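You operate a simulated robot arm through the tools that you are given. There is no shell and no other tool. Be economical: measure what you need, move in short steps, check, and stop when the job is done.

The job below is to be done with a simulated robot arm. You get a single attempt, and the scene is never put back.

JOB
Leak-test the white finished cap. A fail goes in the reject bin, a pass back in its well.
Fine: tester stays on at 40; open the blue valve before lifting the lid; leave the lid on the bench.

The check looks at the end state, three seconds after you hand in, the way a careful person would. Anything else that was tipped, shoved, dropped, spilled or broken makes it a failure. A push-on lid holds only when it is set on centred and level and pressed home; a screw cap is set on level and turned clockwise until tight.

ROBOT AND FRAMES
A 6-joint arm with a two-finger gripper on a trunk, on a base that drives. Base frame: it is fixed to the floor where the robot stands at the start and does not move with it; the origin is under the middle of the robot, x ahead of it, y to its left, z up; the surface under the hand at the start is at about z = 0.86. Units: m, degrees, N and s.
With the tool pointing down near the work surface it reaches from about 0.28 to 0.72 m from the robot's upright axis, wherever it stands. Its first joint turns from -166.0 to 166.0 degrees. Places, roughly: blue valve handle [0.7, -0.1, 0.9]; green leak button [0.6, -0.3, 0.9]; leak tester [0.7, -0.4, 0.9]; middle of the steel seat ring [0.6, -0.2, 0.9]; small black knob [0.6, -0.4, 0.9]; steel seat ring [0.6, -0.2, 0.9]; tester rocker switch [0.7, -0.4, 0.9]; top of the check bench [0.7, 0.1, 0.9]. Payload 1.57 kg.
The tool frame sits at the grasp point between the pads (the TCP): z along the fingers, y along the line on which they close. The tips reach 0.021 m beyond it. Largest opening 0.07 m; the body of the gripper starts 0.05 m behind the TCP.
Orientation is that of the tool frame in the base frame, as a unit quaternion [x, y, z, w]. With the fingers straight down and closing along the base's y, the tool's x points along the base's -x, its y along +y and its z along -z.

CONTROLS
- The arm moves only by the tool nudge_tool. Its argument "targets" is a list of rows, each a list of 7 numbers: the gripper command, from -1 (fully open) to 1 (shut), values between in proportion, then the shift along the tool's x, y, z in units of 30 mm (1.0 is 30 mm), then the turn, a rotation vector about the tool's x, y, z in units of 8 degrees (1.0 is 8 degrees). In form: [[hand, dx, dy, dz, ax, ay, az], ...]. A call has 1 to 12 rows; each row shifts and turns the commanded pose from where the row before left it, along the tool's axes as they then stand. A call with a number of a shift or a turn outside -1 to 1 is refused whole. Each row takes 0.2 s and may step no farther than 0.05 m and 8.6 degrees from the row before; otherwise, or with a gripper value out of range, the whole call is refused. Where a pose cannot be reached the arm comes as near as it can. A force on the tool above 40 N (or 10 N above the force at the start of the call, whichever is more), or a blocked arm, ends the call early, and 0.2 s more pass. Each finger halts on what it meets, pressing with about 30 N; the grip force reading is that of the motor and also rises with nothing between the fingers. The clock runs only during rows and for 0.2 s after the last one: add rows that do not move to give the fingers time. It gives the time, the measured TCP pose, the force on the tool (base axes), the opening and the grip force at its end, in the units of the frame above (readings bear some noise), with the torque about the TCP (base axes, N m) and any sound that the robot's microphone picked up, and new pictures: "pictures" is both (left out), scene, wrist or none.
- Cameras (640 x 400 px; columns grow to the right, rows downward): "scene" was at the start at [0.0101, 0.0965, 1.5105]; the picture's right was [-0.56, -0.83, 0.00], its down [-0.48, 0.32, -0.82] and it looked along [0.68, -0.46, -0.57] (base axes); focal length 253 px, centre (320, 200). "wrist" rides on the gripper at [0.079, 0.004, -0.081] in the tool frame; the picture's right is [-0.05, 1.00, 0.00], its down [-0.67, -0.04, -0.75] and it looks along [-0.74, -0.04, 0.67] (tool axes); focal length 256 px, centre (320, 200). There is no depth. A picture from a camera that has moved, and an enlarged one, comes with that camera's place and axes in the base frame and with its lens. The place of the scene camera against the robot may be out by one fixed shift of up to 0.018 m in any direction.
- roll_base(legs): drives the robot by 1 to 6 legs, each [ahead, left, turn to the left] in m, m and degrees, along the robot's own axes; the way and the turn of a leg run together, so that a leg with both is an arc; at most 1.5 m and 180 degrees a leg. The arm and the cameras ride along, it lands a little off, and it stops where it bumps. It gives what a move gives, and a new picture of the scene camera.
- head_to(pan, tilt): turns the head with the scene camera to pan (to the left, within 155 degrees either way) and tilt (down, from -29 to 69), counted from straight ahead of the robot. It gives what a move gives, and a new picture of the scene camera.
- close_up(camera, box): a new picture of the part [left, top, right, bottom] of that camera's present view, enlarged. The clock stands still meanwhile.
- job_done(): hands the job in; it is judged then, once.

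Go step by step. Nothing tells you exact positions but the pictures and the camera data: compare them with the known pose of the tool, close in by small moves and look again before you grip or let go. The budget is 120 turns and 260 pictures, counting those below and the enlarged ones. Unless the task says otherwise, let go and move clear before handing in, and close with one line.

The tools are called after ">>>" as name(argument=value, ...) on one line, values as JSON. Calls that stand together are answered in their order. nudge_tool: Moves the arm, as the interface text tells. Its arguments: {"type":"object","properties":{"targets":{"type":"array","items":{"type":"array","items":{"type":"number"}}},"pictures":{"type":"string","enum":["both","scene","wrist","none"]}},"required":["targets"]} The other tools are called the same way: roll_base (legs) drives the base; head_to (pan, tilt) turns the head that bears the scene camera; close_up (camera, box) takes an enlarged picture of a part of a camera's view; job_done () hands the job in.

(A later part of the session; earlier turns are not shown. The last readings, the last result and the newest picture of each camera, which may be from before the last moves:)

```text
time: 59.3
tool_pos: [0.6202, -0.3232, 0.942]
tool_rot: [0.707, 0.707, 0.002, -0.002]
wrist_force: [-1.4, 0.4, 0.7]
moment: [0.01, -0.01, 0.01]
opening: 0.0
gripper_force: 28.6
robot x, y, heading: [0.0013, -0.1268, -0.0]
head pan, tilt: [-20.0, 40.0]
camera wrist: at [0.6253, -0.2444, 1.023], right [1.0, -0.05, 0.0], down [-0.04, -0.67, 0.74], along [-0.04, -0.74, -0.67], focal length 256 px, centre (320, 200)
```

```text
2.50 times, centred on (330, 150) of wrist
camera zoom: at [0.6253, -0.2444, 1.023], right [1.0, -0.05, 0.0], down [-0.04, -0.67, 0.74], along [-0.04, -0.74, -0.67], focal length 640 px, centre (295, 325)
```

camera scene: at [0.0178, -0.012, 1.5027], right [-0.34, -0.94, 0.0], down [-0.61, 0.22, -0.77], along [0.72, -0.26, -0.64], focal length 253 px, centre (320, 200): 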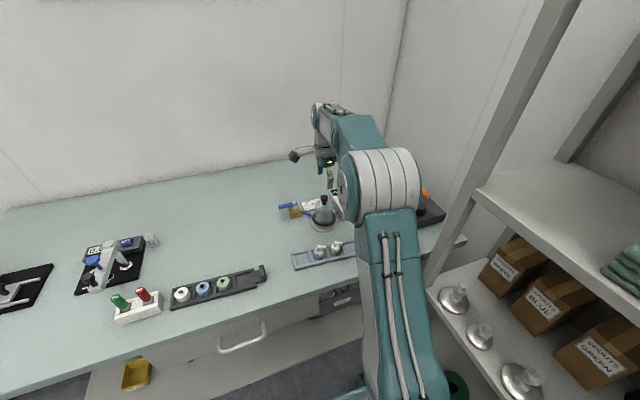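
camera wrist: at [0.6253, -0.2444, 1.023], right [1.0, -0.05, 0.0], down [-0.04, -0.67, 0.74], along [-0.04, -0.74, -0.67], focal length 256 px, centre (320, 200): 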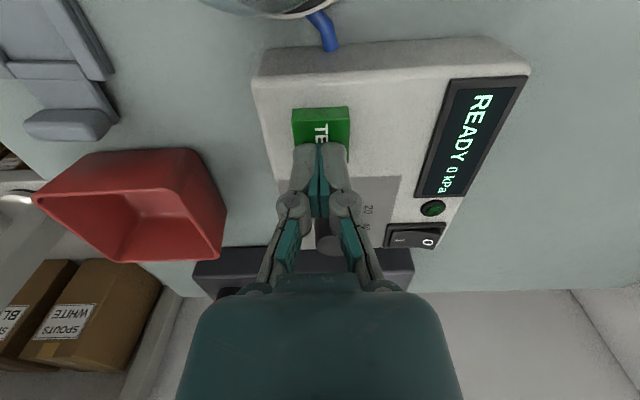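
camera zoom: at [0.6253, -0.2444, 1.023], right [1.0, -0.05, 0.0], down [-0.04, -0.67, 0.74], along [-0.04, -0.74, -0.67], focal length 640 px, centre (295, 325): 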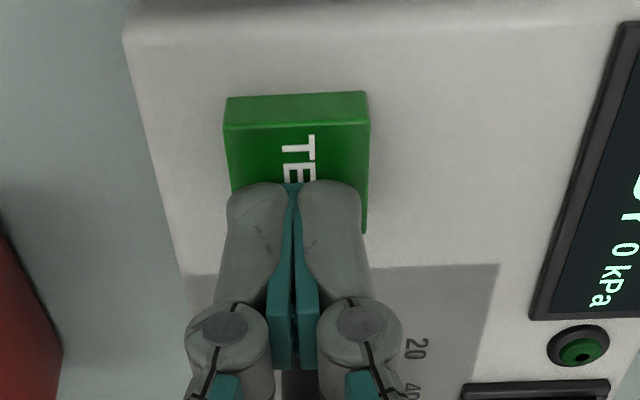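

The fingertips line up with the button centre. I'm pressing down gently in small steps.

>>> nudge_tool(targets=[[1, 0, 0, 0.3, 0, 0, 0], [1, 0, 0, 0.12, 0, 0, 0], [1, 0, 0, 0, 0, 0, 0]], pictures="none")

>>> nudge_tool(targets=[[1, 0, 0, 0.1, 0, 0, 0], [1, 0, 0, 0, 0, 0, 0]], pictures="wrist")

```text
time: 60.1
tool_pos: [0.6205, -0.3234, 0.9303]
tool_rot: [0.707, 0.707, 0.002, -0.001]
wrist_force: [-2.5, 0.8, 11.9]
moment: [0.02, 0.04, 0.02]
opening: 0.0062
gripper_force: 28.9
robot x, y, heading: [-0.0016, -0.1286, -0.2]
head pan, tilt: [-20.0, 40.0]
heard: click
```

```text
time: 60.7
tool_pos: [0.6197, -0.3234, 0.9274]
tool_rot: [0.707, 0.707, 0.002, -0.001]
wrist_force: [-3.4, -0.9, 20.6]
moment: [-0.07, 0.06, -0.04]
opening: 0.006
gripper_force: 28.7
robot x, y, heading: [0.0006, -0.1276, -0.1]
head pan, tilt: [-20.0, 40.0]
camera wrist: at [0.625, -0.2446, 1.0085], right [1.0, -0.05, 0.0], down [-0.04, -0.67, 0.74], along [-0.04, -0.74, -0.67], focal length 256 px, centre (320, 200)
```

wrist: 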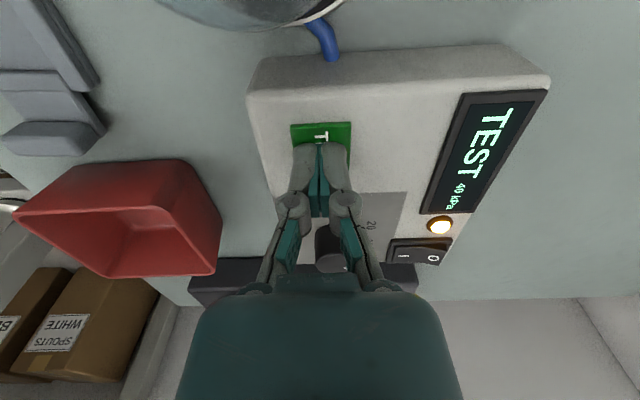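

The button clicked and the display shows TEST 40 kPa, holding pressure. I'm raising off the button and waiting for the result.

>>> nudge_tool(targets=[[1, 0, 0, -0.5, 0, 0, 0], [1, 0, 0, -0.9, 0, 0, 0], [1, 0, 0, -0.9, 0, 0, 0], [1, 0, 0, 0, 0, 0, 0], [1, 0, 0, 0, 0, 0, 0], [1, 0, 0, 0, 0, 0, 0], [1, 0, 0, 0, 0, 0, 0], [1, 0, 0, 0, 0, 0, 0], [1, 0, 0, 0, 0, 0, 0], [1, 0, 0, 0, 0, 0, 0], [1, 0, 0, 0, 0, 0, 0]], pictures="none")

>>> close_up(camera="wrist", box=[240, 20, 500, 220])

```text
time: 63.1
tool_pos: [0.6209, -0.3224, 0.9946]
tool_rot: [0.707, 0.707, 0.002, -0.003]
wrist_force: [-0.4, -0.1, 0.3]
moment: [0.03, 0.0, -0.01]
opening: 0.0
gripper_force: 28.4
robot x, y, heading: [0.0008, -0.1296, -0.1]
head pan, tilt: [-20.0, 40.0]
```

```text
2.00 times, centred on (370, 120) of wrist
camera zoom: at [0.6254, -0.2446, 1.0754], right [1.0, -0.05, 0.0], down [-0.04, -0.67, 0.74], along [-0.04, -0.74, -0.67], focal length 512 px, centre (220, 360)
```

zoom: 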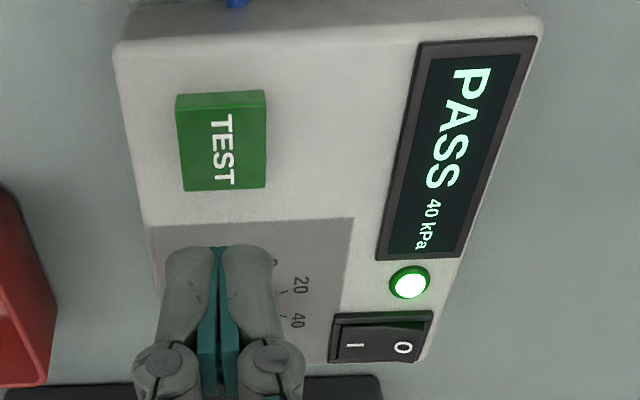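

The result is PASS at 40 kPa, so the cap goes back in its well. First I open the valve: rise, travel over to it and re-yaw to straddle the handle.

>>> nudge_tool(targets=[[1, 0, 0, -1, 0, 0, 0], [1, 0, 0, -0.7, 0, 0, 0], [1, 1, 0.2, 0, 0, 0, 0], [1, 1, 0.2, 0, 0, 0, 0], [1, 1, 0.2, 0, 0, 0, 0], [1, 1, 0.2, 0, 0, 0, 0], [1, 1, 0.2, 0, 0, 0, 0], [1, 0.83, 0.3, 0, 0, 0, 0], [0, 0, 0, 0, 0, 0, 1], [-0.1, 0, 0, 0, 0, 0, 1], [-0.1, 0, 0, 0, 0, 0, 1], [-0.1, 0, 0, 0, 0, 0, 1]], pictures="none")

>>> nudge_tool(targets=[[-0.1, 0, 0, 0, 0, 0, 1], [-0.1, 0, 0, 0, 0, 0, 1], [-0.1, 0, 0, 0, 0, 0, 1], [-0.1, 0, 0, 0, 0, 0, 1], [-0.1, 0, 0, 0, 0, 0, 1], [-0.1, 0, 0, 0, 0, 0, 1], [-0.1, 0, 0, 0, 0, 0, 0.5], [-0.1, 0, 0, 0, 0, 0, 0], [-0.1, 0, 0, 0, 0, 0, 0]], pictures="wrist")

```text
time: 65.7
tool_pos: [0.6601, -0.1482, 1.047]
tool_rot: [0.875, 0.484, 0.001, -0.003]
wrist_force: [0.5, -0.2, 0.5]
moment: [-0.03, -0.03, 0.01]
opening: 0.0386
gripper_force: 0.2
robot x, y, heading: [-0.0006, -0.1312, 0.1]
head pan, tilt: [-20.0, 40.0]
```

```text
time: 67.7
tool_pos: [0.6595, -0.1494, 1.0477]
tool_rot: [0.999, 0.051, -0.001, -0.004]
wrist_force: [-0.4, 0.6, -0.3]
moment: [-0.01, 0.0, 0.02]
opening: 0.0385
gripper_force: 0.0
robot x, y, heading: [0.0009, -0.1262, -0.1]
head pan, tilt: [-20.0, 40.0]
camera wrist: at [0.7393, -0.1458, 1.1277], right [0.05, -1.0, -0.01], down [-0.67, -0.04, 0.74], along [-0.74, -0.03, -0.67], focal length 256 px, centre (320, 200)
```

wrist: 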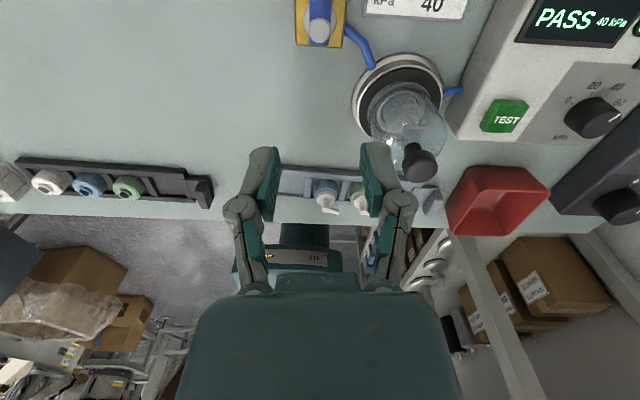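

I'm extending over the handle and descending part way.

>>> nudge_tool(targets=[[-0.1, 0.9, 0, 0, 0, 0, 0], [-0.1, 0.85, 0, 0, 0, 0, 0], [-0.1, 0, 0, 1, 0, 0, 0], [-0.1, 0, 0, 1, 0, 0, 0], [-0.1, 0, 0, 1, 0, 0, 0], [-0.1, 0, 0, 0, 0, 0, 0], [-0.1, 0, 0, 0, 0, 0, 0]], pictures="none")

>>> close_up(camera="wrist", box=[220, 50, 420, 250])

```text
time: 69.3
tool_pos: [0.7103, -0.1447, 0.9556]
tool_rot: [0.999, 0.052, 0.0, -0.003]
wrist_force: [-0.3, -0.9, 0.2]
moment: [0.02, -0.01, 0.04]
opening: 0.0386
gripper_force: 0.1
out of reach, approached as far as the arm can: row 2
robot x, y, heading: [-0.0007, -0.1275, 0.3]
head pan, tilt: [-20.0, 40.0]
```

```text
2.00 times, centred on (320, 150) of wrist
camera zoom: at [0.7895, -0.1411, 1.0371], right [0.05, -1.0, -0.01], down [-0.67, -0.04, 0.74], along [-0.74, -0.03, -0.67], focal length 512 px, centre (320, 300)
```

zoom: 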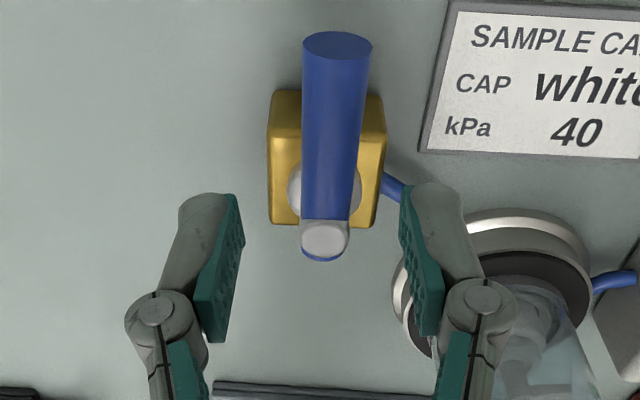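

The handle is between the fingers. I'm lowering, narrowing and starting the counter-clockwise turn.

>>> nudge_tool(targets=[[-0.1, 0, 0, 0.7, 0, 0, 0], [-0.1, 0, 0, 0.53, 0, 0, 0], [0.4, 0, 0, 0, 0, 0, 0], [0.4, 0, 0, 0, 0, 0, 0], [0.4, 0, -0.13, 0, 0, 0, -1], [0.4, 0, -0.13, 0, 0, 0, -1], [0.4, 0.01, -0.13, 0, 0, 0, -1], [0.4, 0.02, -0.135, 0, 0, 0, -1], [0.4, 0, 0, 0, 0, 0, 0]], pictures="none")

>>> close_up(camera="wrist", box=[220, 50, 420, 250])

```text
time: 71.3
tool_pos: [0.7055, -0.1283, 0.9214]
tool_rot: [0.945, 0.326, 0.001, -0.003]
wrist_force: [0.6, -0.1, 0.1]
moment: [-0.03, -0.02, 0.0]
opening: 0.0218
gripper_force: 1.1
robot x, y, heading: [0.0013, -0.1298, -0.1]
head pan, tilt: [-20.0, 40.0]
```

```text
2.00 times, centred on (320, 150) of wrist
camera zoom: at [0.7701, -0.0833, 1.0003], right [0.57, -0.82, -0.01], down [-0.55, -0.39, 0.74], along [-0.61, -0.42, -0.67], focal length 512 px, centre (320, 300)
```

zoom: 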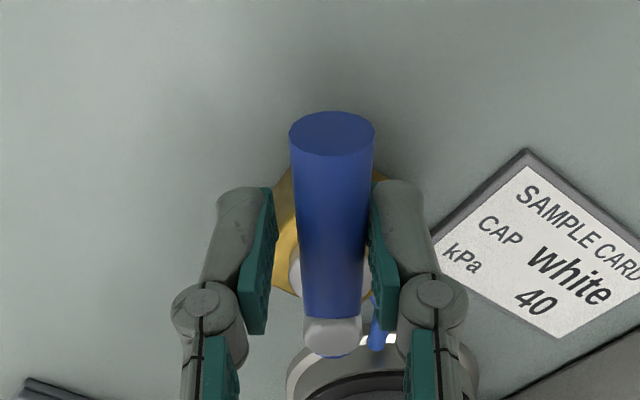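

The turn is tracking well. I'm continuing to the open stop.

>>> nudge_tool(targets=[[0.4, 0.02, -0.13, 0, 0, 0, -1], [0.4, 0.03, -0.135, 0, 0, 0, -1], [0.4, 0.03, -0.14, 0, 0, 0, -1], [0.4, 0.03, -0.145, 0, 0, 0, -1], [0.4, 0.03, -0.15, 0, 0, 0, -1], [0.4, 0.02, -0.15, 0, 0, 0, -1], [0.4, 0, 0, 0, 0, 0, 0]], pictures="none")

>>> close_up(camera="wrist", box=[220, 50, 420, 250])

```text
time: 72.9
tool_pos: [0.6874, -0.112, 0.9194]
tool_rot: [0.731, 0.683, 0.002, -0.003]
wrist_force: [0.8, -0.9, 0.3]
moment: [0.03, 0.01, -0.02]
opening: 0.0214
gripper_force: 0.1
robot x, y, heading: [-0.0007, -0.1301, -0.1]
head pan, tilt: [-20.0, 40.0]
```

```text
2.00 times, centred on (320, 150) of wrist
camera zoom: at [0.6963, -0.0338, 1.0002], right [0.99, -0.12, 0.0], down [-0.08, -0.67, 0.74], along [-0.09, -0.74, -0.67], focal length 512 px, centre (320, 300)
```

zoom: 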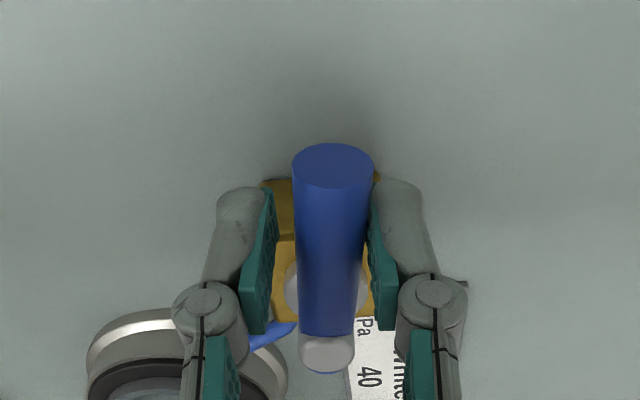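

The handle is nearly in line again. I'm pushing the last few degrees to the stop.

>>> nudge_tool(targets=[[0.4, 0, -0.1, 0, 0, 0, -0.5], [0.4, 0, -0.1, 0, 0, 0, 0], [0.4, 0, -0.07, 0, 0, 0, 0], [0.4, 0, 0, 0, 0, 0, 0]], pictures="none")

>>> close_up(camera="wrist", box=[220, 50, 420, 250])

```text
time: 73.9
tool_pos: [0.679, -0.1115, 0.9205]
tool_rot: [0.707, 0.707, 0.003, -0.002]
wrist_force: [8.4, -0.2, -3.2]
moment: [-0.02, -0.05, 0.06]
opening: 0.0263
gripper_force: 4.2
robot x, y, heading: [0.0029, -0.1273, -0.1]
head pan, tilt: [-20.0, 40.0]
```

```text
2.00 times, centred on (320, 150) of wrist
camera zoom: at [0.6828, -0.0327, 1.0005], right [1.0, -0.05, 0.0], down [-0.04, -0.67, 0.74], along [-0.04, -0.74, -0.67], focal length 512 px, centre (320, 300)
```

zoom: 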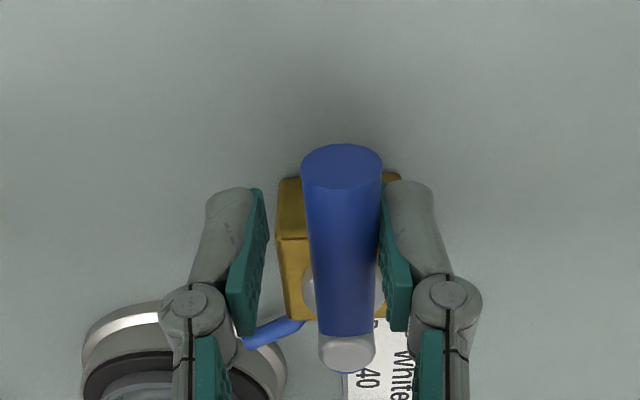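

The valve is open, back at its stop. I'm releasing, rising and moving above the dome's knob.

>>> nudge_tool(targets=[[-0.1, 0, 0.2, 0, 0, 0, 0], [-0.2, 0, 0, -0.5, 0, 0, 0], [-0.2, 0, 0, -1, 0, 0, 0], [-0.2, 0, 0, -1, 0, 0, 0], [-1, 0, 0, -1, 0, 0, 0], [-1, -1, -0.6, -0.3, 0, 0, 0], [-1, -1, -0.6, 0, 0, 0, 0], [-1, -1, -0.6, 0, 0, 0, 0], [-1, -1, -0.55, 0, 0, 0, 0], [-1, 0, 0, 0, 0, 0, 0], [-1, 0, 0, 0, 0, 0, 0]], pictures="wrist")

>>> close_up(camera="wrist", box=[220, 0, 420, 200])

>>> close_up(camera="scene", box=[265, 165, 345, 245])

```text
time: 76.3
tool_pos: [0.6149, -0.2326, 1.0307]
tool_rot: [0.708, 0.706, 0.003, -0.003]
wrist_force: [-0.2, 0.0, 0.4]
moment: [-0.02, 0.02, 0.0]
opening: 0.0701
gripper_force: 0.1
robot x, y, heading: [0.0028, -0.1276, -0.0]
head pan, tilt: [-20.0, 40.0]
camera wrist: at [0.6184, -0.154, 1.1122], right [1.0, -0.05, 0.0], down [-0.04, -0.67, 0.74], along [-0.04, -0.74, -0.67], focal length 256 px, centre (320, 200)
```

wrist: 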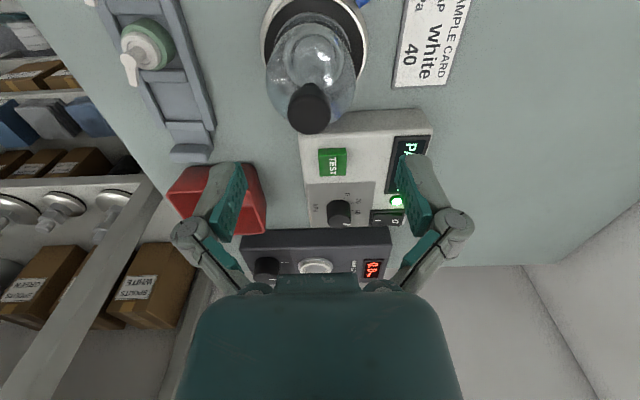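

```text
2.00 times, centred on (320, 100) of wrist
camera zoom: at [0.6184, -0.154, 1.1122], right [1.0, -0.05, 0.0], down [-0.04, -0.67, 0.74], along [-0.04, -0.74, -0.67], focal length 512 px, centre (320, 400)
```

zoom: 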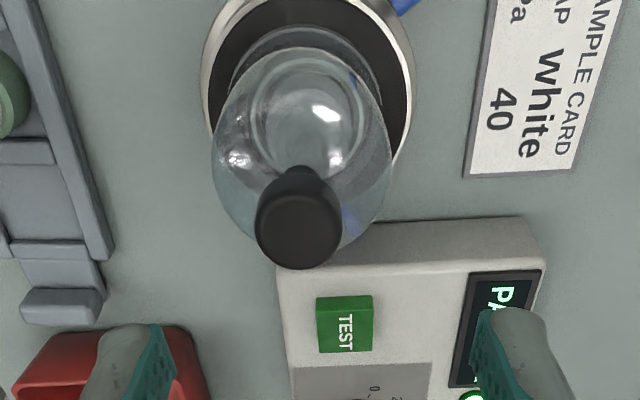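

```text
5.00 times, centred on (305, 205) of scene
camera zoom: at [0.0179, -0.0118, 1.5027], right [-0.34, -0.94, 0.0], down [-0.61, 0.22, -0.77], along [0.72, -0.26, -0.64], focal length 1266 px, centre (395, 175)
```

zoom: 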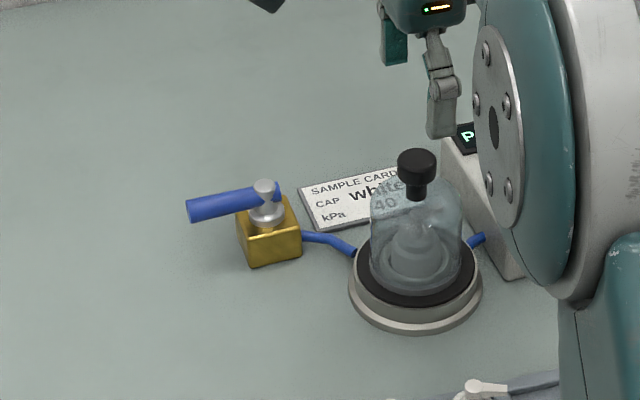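

The knob is 6 mm in -x of the tool. I'm correcting, descending and gripping it.

>>> nudge_tool(targets=[[-1, 0, -0.2, 0.3, 0, 0, 0], [-1, 0, 0, 0.7, 0, 0, 0], [-1, 0, 0, 0.5, 0, 0, 0], [-1, 0, 0, 0.35, 0, 0, 0], [-1, 0, 0, 0, 0, 0, 0], [0, 0, 0, 0, 0, 0, 0], [0.5, 0, 0, 0, 0, 0, 0], [1, 0, 0, 0, 0, 0, 0], [1, 0, 0, 0, 0, 0, 0], [1, 0, 0, 0, 0, 0, 0]], pictures="none")

>>> close_up(camera="wrist", box=[220, 30, 420, 230])

>>> close_up(camera="scene", box=[265, 165, 345, 245])

```text
time: 78.5
tool_pos: [0.6084, -0.2315, 0.9775]
tool_rot: [0.707, 0.707, 0.003, -0.002]
wrist_force: [0.4, -0.9, 10.4]
moment: [0.04, 0.02, 0.0]
opening: 0.024
gripper_force: 29.5
robot x, y, heading: [0.0011, -0.1263, -0.0]
head pan, tilt: [-20.0, 40.0]
```

```text
2.00 times, centred on (320, 130) of wrist
camera zoom: at [0.6122, -0.1535, 1.0576], right [1.0, -0.05, 0.0], down [-0.04, -0.67, 0.74], along [-0.04, -0.74, -0.67], focal length 512 px, centre (320, 340)
```

zoom: 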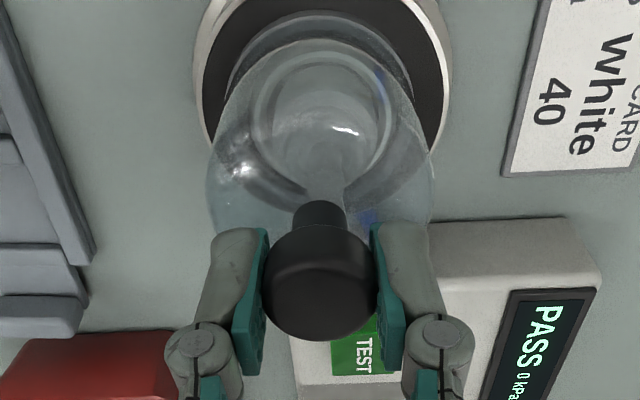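

```text
5.00 times, centred on (305, 205) of scene
camera zoom: at [0.0172, -0.012, 1.5028], right [-0.34, -0.94, 0.0], down [-0.6, 0.22, -0.77], along [0.72, -0.26, -0.64], focal length 1266 px, centre (395, 175)
```

zoom: 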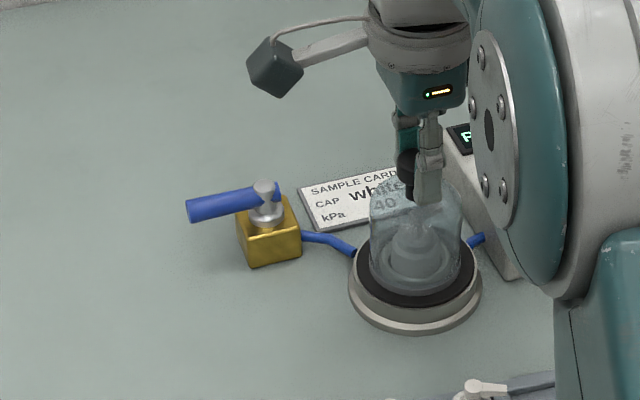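

The display shows PASS 0 kPa, so the pressure is vented. I'm lifting the dome straight up and carrying it back to its old spot on the bench.

>>> nudge_tool(targets=[[1, 0, 0, -0.3, 0, 0, 0], [1, 0, 0, -0.5, 0, 0, 0], [1, 0, 0, -0.8, 0, 0, 0], [1, 0, 0, -0.9, 0, 0, 0], [1, 0, 0, -0.6, 0, 0, 0], [1, 0, 0, 0, 0, 0, 0]], pictures="none")

>>> close_up(camera="scene", box=[265, 155, 345, 235])

```text
time: 79.9
tool_pos: [0.6077, -0.2342, 1.071]
tool_rot: [0.707, 0.707, 0.002, -0.003]
wrist_force: [-0.6, -0.1, -1.0]
moment: [0.01, -0.02, -0.02]
opening: 0.0239
gripper_force: 30.4
robot x, y, heading: [-0.0002, -0.1292, -0.3]
head pan, tilt: [-20.0, 40.0]
```

```text
5.00 times, centred on (305, 195) of scene
camera zoom: at [0.0179, -0.012, 1.5027], right [-0.34, -0.94, 0.0], down [-0.61, 0.22, -0.77], along [0.72, -0.26, -0.64], focal length 1266 px, centre (395, 225)
```

zoom: 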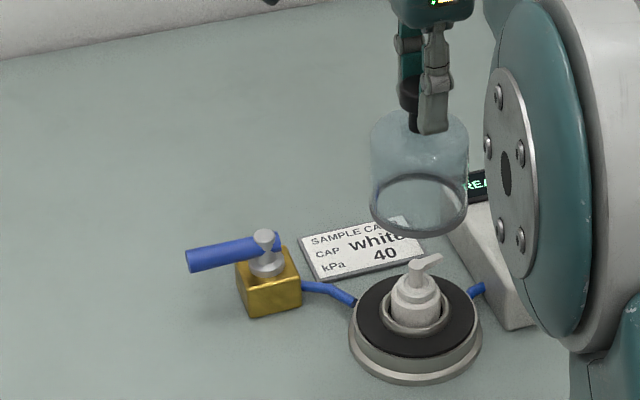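

The dome is off and the cap stayed put. I'm moving the dome over and lowering it.

>>> nudge_tool(targets=[[1, 0.82, -0.25, 0, 0, 0, 0], [1, 0.82, -0.25, 0, 0, 0, 0], [1, 0.82, -0.25, 0, 0, 0, 0], [1, 0.84, -0.25, 0, 0, 0, 0], [1, 0, 0, 0.9, 0, 0, 0], [1, 0, 0, 0.9, 0, 0, 0], [1, 0, 0, 0.9, 0, 0, 0], [1, 0, 0, 0.7, 0, 0, 0], [1, 0, 0, 0.3, 0, 0, 0], [1, 0, 0, 0, 0, 0, 0], [1, 0, 0, 0, 0, 0, 0]], pictures="none")

>>> nudge_tool(targets=[[1, 0, 0, 0.1, 0, 0, 0], [1, 0, 0, 0, 0, 0, 0]], pictures="none")

>>> close_up(camera="scene", box=[265, 175, 345, 255])

```text
time: 82.3
tool_pos: [0.5776, -0.1325, 0.9605]
tool_rot: [0.706, 0.708, 0.003, -0.003]
wrist_force: [-1.0, -0.1, -0.6]
moment: [0.03, -0.04, 0.01]
opening: 0.0238
gripper_force: 30.2
robot x, y, heading: [0.0014, -0.1275, -0.3]
head pan, tilt: [-20.0, 40.0]
```

```text
time: 82.9
tool_pos: [0.5759, -0.1324, 0.9566]
tool_rot: [0.707, 0.707, 0.002, -0.002]
wrist_force: [-0.7, 0.8, -1.0]
moment: [0.02, 0.01, 0.01]
opening: 0.0241
gripper_force: 29.4
robot x, y, heading: [-0.0015, -0.128, -0.0]
head pan, tilt: [-20.0, 40.0]
```

```text
5.00 times, centred on (305, 215) of scene
camera zoom: at [0.0178, -0.0114, 1.5027], right [-0.34, -0.94, 0.0], down [-0.61, 0.22, -0.77], along [0.72, -0.26, -0.64], focal length 1266 px, centre (395, 125)
```

zoom: 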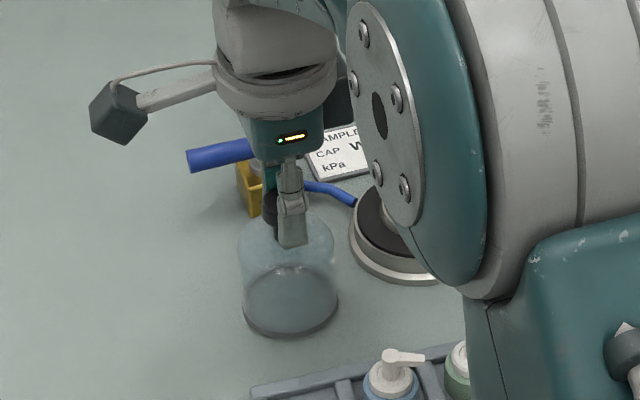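

Nearly down. I'm lowering in small steps until it touches.

>>> nudge_tool(targets=[[1, 0, 0, 0.07, 0, 0, 0], [1, 0, 0, 0, 0, 0, 0]], pictures="none")

>>> nudge_tool(targets=[[1, 0, 0, 0.07, 0, 0, 0], [1, 0, 0, 0, 0, 0, 0]], pictures="none")

```text
time: 83.5
tool_pos: [0.5775, -0.1321, 0.9535]
tool_rot: [0.708, 0.707, 0.001, -0.002]
wrist_force: [0.8, -0.3, -0.7]
moment: [0.0, 0.01, -0.03]
opening: 0.0238
gripper_force: 30.4
robot x, y, heading: [-0.0032, -0.1298, -0.1]
head pan, tilt: [-20.0, 40.0]
```

```text
time: 84.1
tool_pos: [0.5777, -0.1321, 0.9522]
tool_rot: [0.707, 0.707, 0.002, -0.003]
wrist_force: [0.0, 0.5, -0.2]
moment: [0.06, -0.04, -0.03]
opening: 0.024
gripper_force: 30.3
robot x, y, heading: [0.0024, -0.1293, 0.3]
head pan, tilt: [-20.0, 40.0]
```

>>> nudge_tool(targets=[[1, 0, 0, 0.05, 0, 0, 0], [1, 0, 0, 0, 0, 0, 0]], pictures="none")

>>> nudge_tool(targets=[[1, 0, 0, 0.05, 0, 0, 0], [1, 0, 0, 0, 0, 0, 0]], pictures="none")

```text
time: 84.7
tool_pos: [0.5776, -0.1332, 0.9513]
tool_rot: [0.707, 0.707, 0.003, -0.001]
wrist_force: [-5.0, -0.9, 17.9]
moment: [0.05, 0.09, 0.01]
opening: 0.0239
gripper_force: 30.3
robot x, y, heading: [-0.003, -0.1326, 0.1]
head pan, tilt: [-20.0, 40.0]
```

```text
time: 85.3
tool_pos: [0.5769, -0.1328, 0.9502]
tool_rot: [0.707, 0.707, 0.003, -0.003]
wrist_force: [-1.7, -1.1, 20.1]
moment: [0.0, 0.07, 0.01]
opening: 0.024
gripper_force: 30.2
robot x, y, heading: [-0.0044, -0.1269, -0.0]
head pan, tilt: [-20.0, 40.0]
```

The dome is down on the bench. I'm releasing, rising and going back over the cap.

>>> nudge_tool(targets=[[0.3, 0, 0, -0.03, 0, 0, 0], [-0.3, 0, 0, 0, 0, 0, 0], [-1, 0, 0, 0, 0, 0, 0], [-1, 0, 0, 0, 0, 0, 0], [-1, 0, 0, -0.8, 0, 0, 0], [-1, 0, 0, -1, 0, 0, 0], [-1, 0, 0, -0.8, 0, 0, 0], [-1, -0.8, 0.27, 0, 0, 0, 0], [-1, -0.8, 0.27, 0, 0, 0, 0], [-1, -0.8, 0.27, 0, 0, 0, 0], [-1, -0.8, 0.27, 0, 0, 0, 0], [-1, 0, 0, 0, 0, 0, 0]], pictures="both")

>>> close_up(camera="wrist", box=[220, 0, 420, 200])

>>> close_up(camera="scene", box=[265, 175, 345, 255])

```text
time: 87.9
tool_pos: [0.6095, -0.2291, 1.0297]
tool_rot: [0.707, 0.707, 0.002, -0.003]
wrist_force: [0.3, -0.2, -0.3]
moment: [0.01, 0.03, 0.01]
opening: 0.0699
gripper_force: 0.1
robot x, y, heading: [0.0016, -0.125, -0.1]
head pan, tilt: [-20.0, 40.0]
camera scene: at [0.0179, -0.0121, 1.5027], right [-0.34, -0.94, 0.0], down [-0.61, 0.22, -0.77], along [0.72, -0.26, -0.64], focal length 253 px, centre (320, 200)
camera wrist: at [0.6134, -0.1505, 1.1101], right [1.0, -0.05, 0.0], down [-0.04, -0.67, 0.74], along [-0.04, -0.74, -0.67], focal length 256 px, centre (320, 200)
```

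scene: 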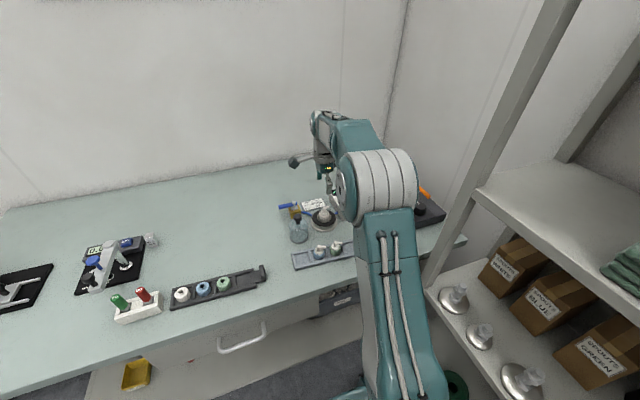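
wrist: 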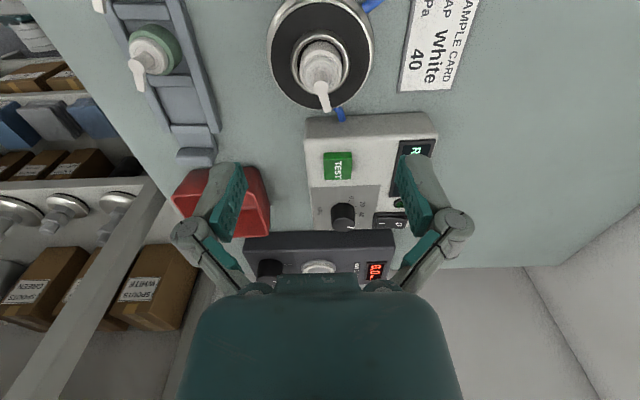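

```text
2.00 times, centred on (320, 100) of wrist
camera zoom: at [0.6134, -0.1505, 1.1101], right [1.0, -0.05, 0.0], down [-0.04, -0.67, 0.74], along [-0.04, -0.74, -0.67], focal length 512 px, centre (320, 400)
```

zoom: 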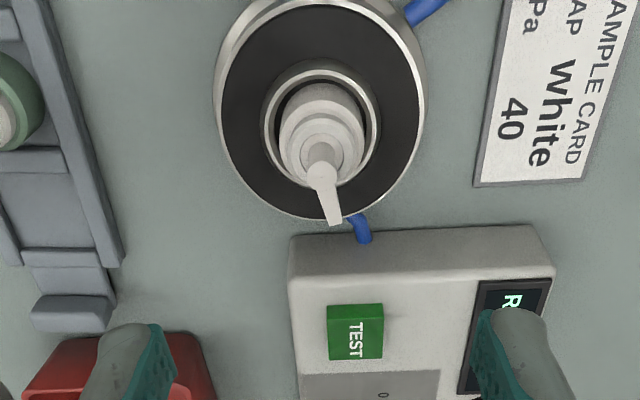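

```text
5.00 times, centred on (305, 215) of scene
camera zoom: at [0.0179, -0.0121, 1.5027], right [-0.34, -0.94, 0.0], down [-0.61, 0.22, -0.77], along [0.72, -0.26, -0.64], focal length 1266 px, centre (395, 125)
```

zoom: 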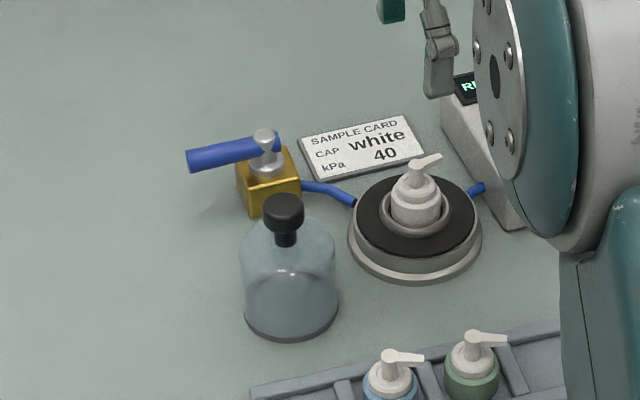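

The lid is back on the bench and the cap is centred. I'm descending to the earlier grip height, z ≈ 0.912, and gripping.

>>> nudge_tool(targets=[[-1, 0, 0, 1, 0, 0, 0], [-1, 0, 0, 1, 0, 0, 0], [-1, 0, 0, 1, 0, 0, 0], [-1, 0, 0, 0.9, 0, 0, 0], [-1, 0, 0, 0, 0, 0, 0], [-1, 0, 0, 0, 0, 0, 0]], pictures="none")

>>> close_up(camera="wrist", box=[240, 70, 400, 230])

```text
time: 89.3
tool_pos: [0.6103, -0.2291, 0.9089]
tool_rot: [0.707, 0.708, 0.002, -0.002]
wrist_force: [-0.2, 0.2, -0.2]
moment: [-0.01, 0.0, 0.02]
opening: 0.07
gripper_force: 0.1
robot x, y, heading: [0.0037, -0.1291, -0.1]
head pan, tilt: [-20.0, 40.0]
```

```text
2.50 times, centred on (320, 150) of wrist
camera zoom: at [0.6146, -0.1507, 0.9901], right [1.0, -0.05, 0.0], down [-0.04, -0.67, 0.74], along [-0.04, -0.74, -0.67], focal length 640 px, centre (320, 325)
```

zoom: 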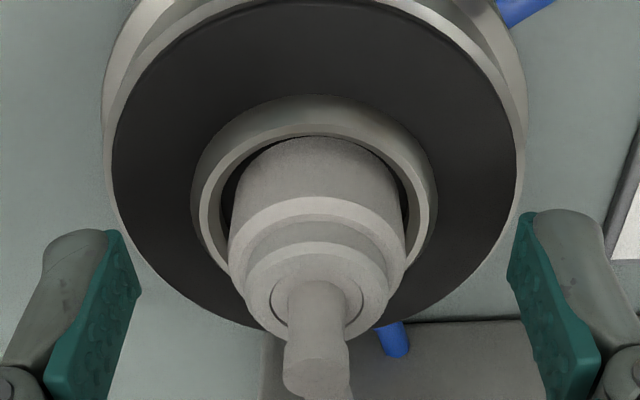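

I'm raising 4 mm to match the grip height used in the rack, then closing and lifting.

>>> nudge_tool(targets=[[-1, 0, -0.02, -0.16, 0, 0, 0], [0, 0, 0, 0, 0, 0, 0], [0.5, 0, 0, 0, 0, 0, 0], [0.8, 0, 0, 0, 0, 0, 0], [0.8, 0, 0, 0, 0, 0, 0], [1, 0, 0, 0, 0, 0, 0]], pictures="none")

>>> nudge_tool(targets=[[1, 0, 0, -0.2, 0, 0, 0], [1, 0, 0, -0.4, 0, 0, 0], [1, 0, 0, -0.8, 0, 0, 0], [1, 0, 0, -1, 0, 0, 0], [1, 0, 0, -1, 0, 0, 0], [1, 0, 0, -0.4, 0, 0, 0], [1, 0, 0, 0, 0, 0, 0]], pictures="wrist")

```text
time: 90.7
tool_pos: [0.61, -0.2289, 0.9161]
tool_rot: [0.707, 0.707, 0.003, -0.003]
wrist_force: [0.0, 0.3, 5.2]
moment: [-0.03, -0.01, 0.0]
opening: 0.0317
gripper_force: 10.0
robot x, y, heading: [-0.0002, -0.1273, 0.0]
head pan, tilt: [-20.0, 40.0]
```

```text
time: 92.3
tool_pos: [0.6079, -0.2293, 1.0313]
tool_rot: [0.706, 0.708, 0.003, -0.003]
wrist_force: [-0.4, 0.4, 0.3]
moment: [-0.01, -0.01, 0.02]
opening: 0.0319
gripper_force: 10.4
robot x, y, heading: [0.0044, -0.1274, -0.0]
head pan, tilt: [-20.0, 40.0]
camera wrist: at [0.6124, -0.1506, 1.1121], right [1.0, -0.05, 0.0], down [-0.04, -0.67, 0.74], along [-0.04, -0.74, -0.67], focal length 256 px, centre (320, 200)
```

wrist: 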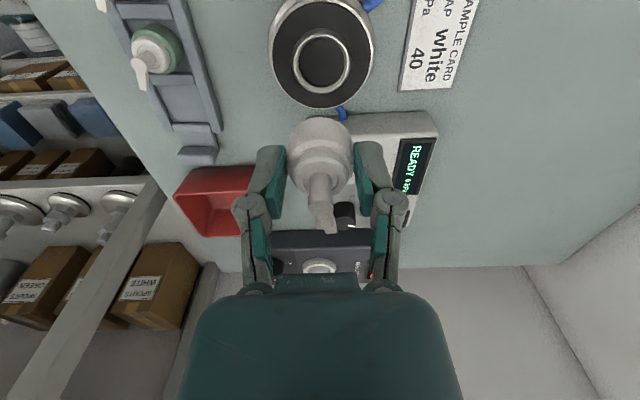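

The cap is held. I'm returning to the white well in an L-path.

>>> nudge_tool(targets=[[1, 0, -1, 0, 0, 0, 0], [1, 0, -1, 0, 0, 0, 0], [1, 0, -1, 0, 0, 0, 0], [1, 0, -1, 0, 0, 0, 0], [1, 0, -0.3, 0, 0, 0, 0], [1, 1, 0, 0, 0, 0, 0], [1, 1, 0, 0, 0, 0, 0], [1, 1, 0, 0, 0, 0, 0], [1, 0.9, 0, 0, 0, 0, 0], [1, 0, 0, 0, 0, 0, 0], [1, 0, 0, 0, 0, 0, 0]], pictures="both")

>>> close_up(camera="wrist", box=[220, 0, 420, 200])

```text
time: 94.7
tool_pos: [0.4809, -0.113, 1.0289]
tool_rot: [0.707, 0.707, 0.002, -0.002]
wrist_force: [-0.6, -0.2, 0.7]
moment: [0.02, 0.01, -0.03]
opening: 0.0321
gripper_force: 10.6
robot x, y, heading: [-0.0003, -0.1304, 0.0]
head pan, tilt: [-20.0, 40.0]
camera scene: at [0.0172, -0.0114, 1.5027], right [-0.34, -0.94, 0.0], down [-0.6, 0.22, -0.77], along [0.72, -0.26, -0.64], focal length 253 px, centre (320, 200)
camera wrist: at [0.486, -0.0345, 1.1103], right [1.0, -0.05, 0.0], down [-0.04, -0.67, 0.74], along [-0.04, -0.74, -0.67], focal length 256 px, centre (320, 200)
```

scene: 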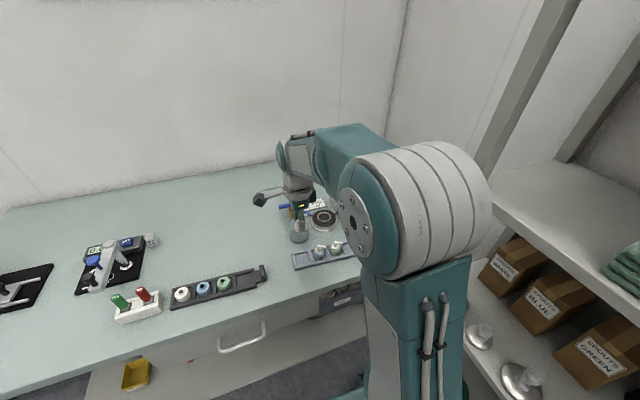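
wrist: 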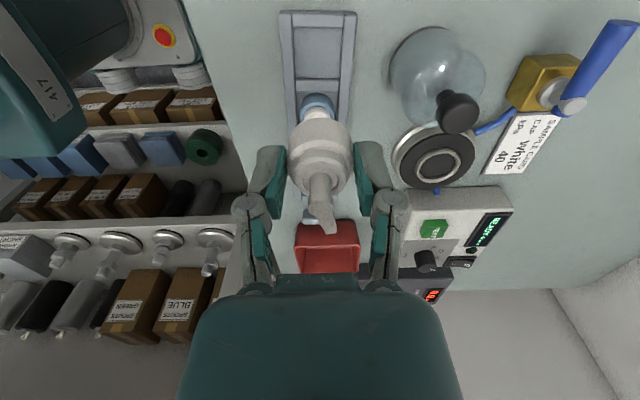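

```text
2.00 times, centred on (320, 100) of wrist
camera zoom: at [0.486, -0.0345, 1.1103], right [1.0, -0.05, 0.0], down [-0.04, -0.67, 0.74], along [-0.04, -0.74, -0.67], focal length 512 px, centre (320, 400)
```

zoom: 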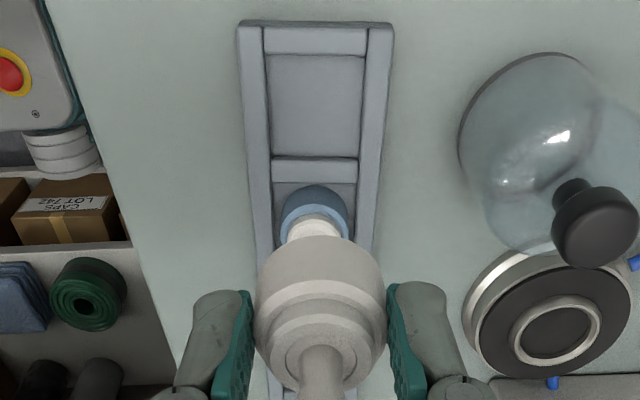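

The well centre is about (0.479, -0.113). I'm shifting 1.5 mm in -x and descending to just above the rack.

>>> nudge_tool(targets=[[1, 0, -0.05, 0.9, 0, 0, 0], [1, 0, 0, 0.9, 0, 0, 0], [1, 0, 0, 0.9, 0, 0, 0], [1, 0, 0, 0.7, 0, 0, 0], [1, 0, 0, 0, 0, 0, 0], [1, 0, 0, 0, 0, 0, 0]], pictures="none")

>>> close_up(camera="wrist", box=[240, 50, 400, 210])

>>> close_up(camera="scene", box=[275, 205, 335, 275])

```text
time: 96.1
tool_pos: [0.4775, -0.1111, 0.9292]
tool_rot: [0.707, 0.708, 0.002, -0.002]
wrist_force: [-0.6, 0.1, 0.0]
moment: [0.01, -0.02, -0.01]
opening: 0.0318
gripper_force: 10.2
robot x, y, heading: [-0.0038, -0.1282, 0.3]
head pan, tilt: [-20.0, 40.0]
```

```text
2.50 times, centred on (320, 130) of wrist
camera zoom: at [0.4829, -0.0325, 1.0102], right [1.0, -0.05, 0.0], down [-0.04, -0.67, 0.74], along [-0.04, -0.74, -0.67], focal length 640 px, centre (320, 375)
```

zoom: 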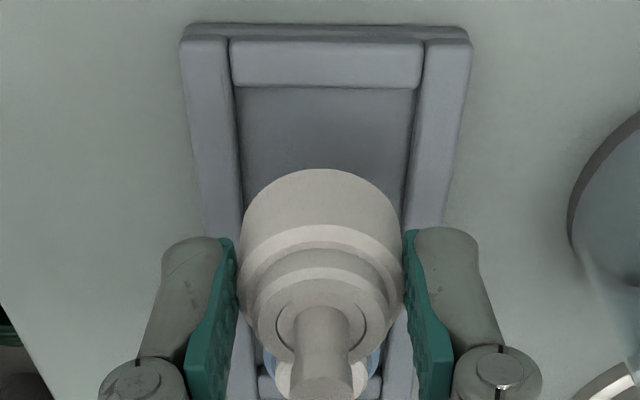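

```text
5.71 times, centred on (305, 240) of scene
camera zoom: at [0.0173, -0.0113, 1.5027], right [-0.34, -0.94, 0.0], down [-0.61, 0.22, -0.77], along [0.72, -0.26, -0.64], focal length 1447 px, centre (406, -29)
```

zoom: 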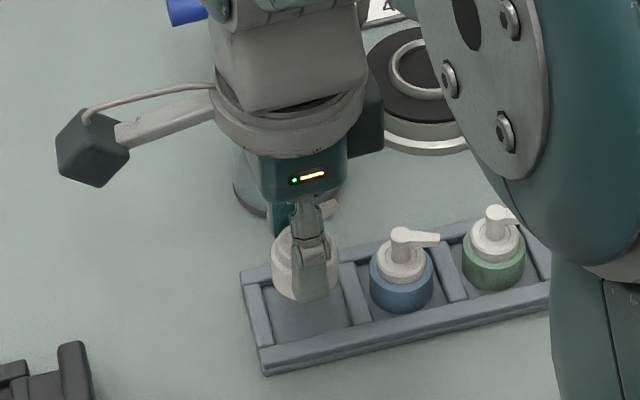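

I'm shifting +0.8 mm in x and lowering until the bottom is near the well floor.

>>> nudge_tool(targets=[[1, 0, 0.027, 0.3, 0, 0, 0], [1, 0, 0, 0.3, 0, 0, 0], [1, 0, 0, 0, 0, 0, 0], [1, 0, 0, 0, 0, 0, 0]], pictures="none")

>>> close_up(camera="wrist", box=[240, 50, 400, 210])

>>> close_up(camera="scene", box=[275, 205, 335, 275])

```text
time: 97.1
tool_pos: [0.4794, -0.1103, 0.9103]
tool_rot: [0.707, 0.707, 0.002, -0.002]
wrist_force: [0.3, 0.0, 0.3]
moment: [0.02, -0.03, 0.05]
opening: 0.0317
gripper_force: 9.7
robot x, y, heading: [0.0, -0.1314, -0.1]
head pan, tilt: [-20.0, 40.0]
```

```text
2.50 times, centred on (320, 130) of wrist
camera zoom: at [0.4839, -0.0321, 0.9919], right [1.0, -0.05, 0.0], down [-0.04, -0.67, 0.74], along [-0.04, -0.74, -0.67], focal length 640 px, centre (320, 375)
```

zoom: 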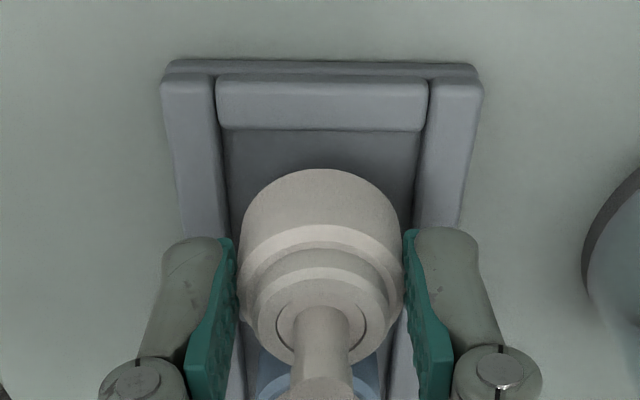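

```text
5.71 times, centred on (305, 240) of scene
camera zoom: at [0.0174, -0.0113, 1.5027], right [-0.34, -0.94, 0.0], down [-0.61, 0.22, -0.77], along [0.72, -0.26, -0.64], focal length 1447 px, centre (406, -29)
```

zoom: 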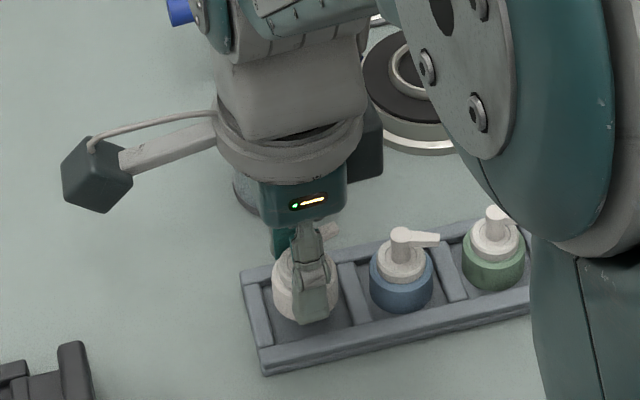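

The cap is centred in the well. I'm lowering the last 10–13 mm with force checks.

>>> nudge_tool(targets=[[1, 0, 0, 0.2, 0, 0, 0], [1, 0, 0, 0.1, 0, 0, 0], [1, 0, 0, 0, 0, 0, 0]], pictures="none")

>>> nudge_tool(targets=[[1, 0, 0, 0.07, 0, 0, 0], [1, 0, 0, 0, 0, 0, 0]], pictures="none")

>>> nudge_tool(targets=[[1, 0, 0, 0.05, 0, 0, 0], [1, 0, 0, 0, 0, 0, 0]], pictures="none")

```text
time: 97.9
tool_pos: [0.4795, -0.1113, 0.9009]
tool_rot: [0.707, 0.707, 0.002, -0.002]
wrist_force: [0.4, -0.2, -0.1]
moment: [-0.02, -0.01, -0.01]
opening: 0.0318
gripper_force: 10.3
robot x, y, heading: [-0.0002, -0.1298, 0.1]
head pan, tilt: [-20.0, 40.0]
```

```text
time: 98.5
tool_pos: [0.4795, -0.1115, 0.8986]
tool_rot: [0.707, 0.707, 0.001, -0.002]
wrist_force: [0.0, -0.2, -0.3]
moment: [-0.03, 0.01, 0.02]
opening: 0.0318
gripper_force: 9.8
robot x, y, heading: [-0.0039, -0.13, 0.1]
head pan, tilt: [-20.0, 40.0]
```

```text
time: 99.1
tool_pos: [0.4789, -0.11, 0.8976]
tool_rot: [0.707, 0.707, 0.002, -0.002]
wrist_force: [0.2, 0.3, -1.4]
moment: [-0.02, -0.05, -0.03]
opening: 0.0321
gripper_force: 9.9
robot x, y, heading: [-0.0011, -0.1272, 0.2]
head pan, tilt: [-20.0, 40.0]
```

>>> nudge_tool(targets=[[1, 0, 0, 0.05, 0, 0, 0], [1, 0, 0, 0, 0, 0, 0]], pictures="none")

>>> nudge_tool(targets=[[1, 0, 0, 0.05, 0, 0, 0], [1, 0, 0, 0, 0, 0, 0]], pictures="none")

>>> close_up(camera="scene", box=[275, 205, 335, 275])

```text
time: 99.7
tool_pos: [0.4793, -0.1114, 0.896]
tool_rot: [0.707, 0.707, 0.003, -0.002]
wrist_force: [-1.3, 0.3, 7.1]
moment: [-0.01, 0.04, 0.0]
opening: 0.032
gripper_force: 9.8
robot x, y, heading: [0.0005, -0.1273, -0.0]
head pan, tilt: [-20.0, 40.0]
```

```text
time: 100.3
tool_pos: [0.4791, -0.1114, 0.8948]
tool_rot: [0.707, 0.707, 0.002, -0.002]
wrist_force: [1.3, 0.1, 6.4]
moment: [-0.05, -0.03, -0.01]
opening: 0.0319
gripper_force: 10.3
robot x, y, heading: [0.0004, -0.1308, -0.1]
head pan, tilt: [-20.0, 40.0]
```

```text
5.71 times, centred on (305, 240) of scene
camera zoom: at [0.017, -0.0113, 1.5027], right [-0.34, -0.94, 0.0], down [-0.6, 0.22, -0.77], along [0.72, -0.26, -0.64], focal length 1447 px, centre (406, -29)
```

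zoom: 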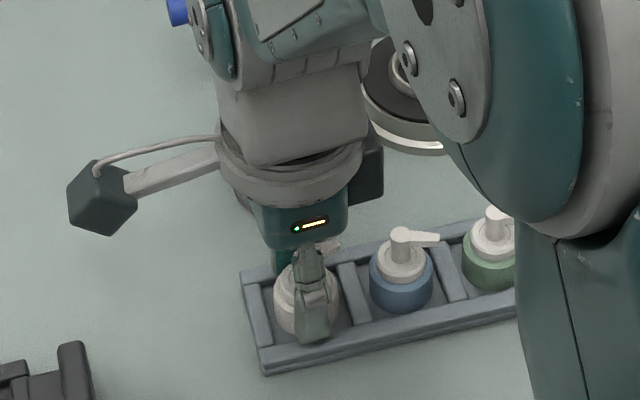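

The cap has touched the well floor at the expected height. I'm releasing it and rising straight up.

>>> nudge_tool(targets=[[0.3, 0, 0, 0, 0, 0, 0], [-0.2, 0, 0, 0, 0, 0, 0], [-1, 0, 0, 0, 0, 0, 0], [-1, 0, 0, 0, 0, 0, 0], [-1, 0, 0, -0.5, 0, 0, 0], [-1, 0, 0, -1, 0, 0, 0], [-1, 0, 0, -1, 0, 0, 0], [-1, 0, 0, -1, 0, 0, 0], [-1, 0, 0, -1, 0, 0, 0], [-1, 0, 0, -1, 0, 0, 0], [-1, 0, 0, 0, 0, 0, 0], [-1, 0, 0, 0, 0, 0, 0]], pictures="both")

>>> close_up(camera="wrist", box=[270, 0, 530, 200])

>>> close_up(camera="scene", box=[265, 180, 365, 275])

```text
time: 102.9
tool_pos: [0.4789, -0.1129, 1.0588]
tool_rot: [0.707, 0.707, 0.002, -0.002]
wrist_force: [-0.6, 0.2, -0.1]
moment: [0.02, 0.01, -0.01]
opening: 0.0699
gripper_force: 0.1
robot x, y, heading: [0.0005, -0.1252, -0.2]
head pan, tilt: [-20.0, 40.0]
camera scene: at [0.0171, -0.0114, 1.5027], right [-0.34, -0.94, 0.0], down [-0.6, 0.22, -0.77], along [0.72, -0.26, -0.64], focal length 253 px, centre (320, 200)
camera wrist: at [0.4838, -0.0348, 1.1405], right [1.0, -0.05, 0.0], down [-0.04, -0.67, 0.74], along [-0.04, -0.74, -0.67], focal length 256 px, centre (320, 200)
```

scene: 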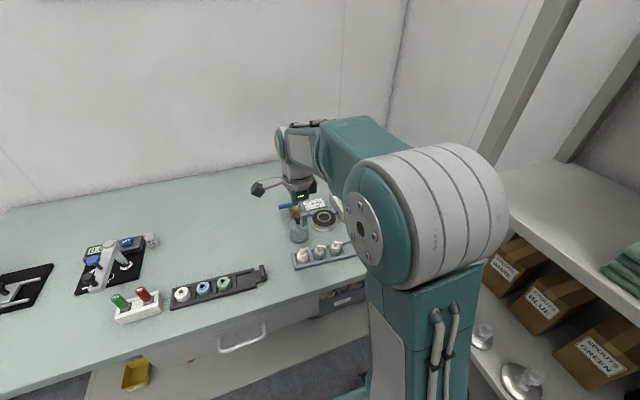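
wrist: 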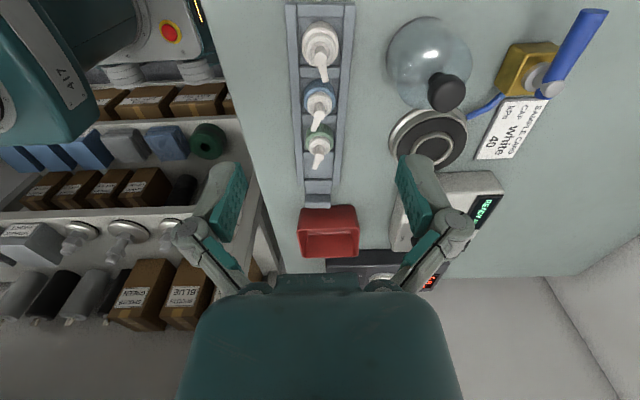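

```text
2.00 times, centred on (400, 100) of wrist
camera zoom: at [0.4838, -0.0348, 1.1405], right [1.0, -0.05, 0.0], down [-0.04, -0.67, 0.74], along [-0.04, -0.74, -0.67], focal length 512 px, centre (160, 400)
```

zoom: 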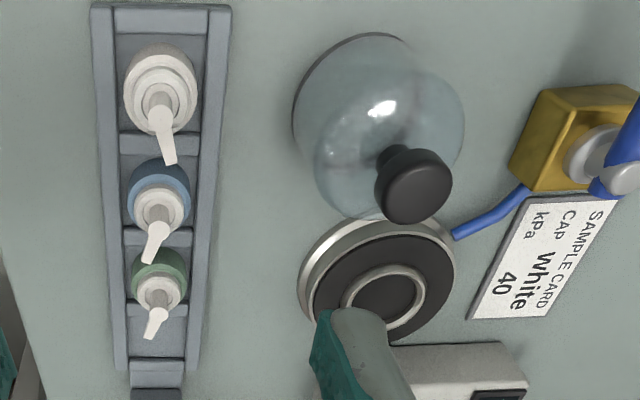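

```text
4.21 times, centred on (315, 228) of scene
camera zoom: at [0.0171, -0.0114, 1.5027], right [-0.34, -0.94, 0.0], down [-0.6, 0.22, -0.77], along [0.72, -0.26, -0.64], focal length 1066 px, centre (341, 84)
```

zoom: 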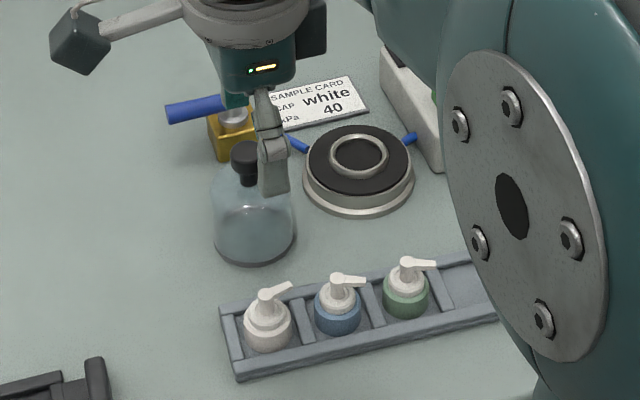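

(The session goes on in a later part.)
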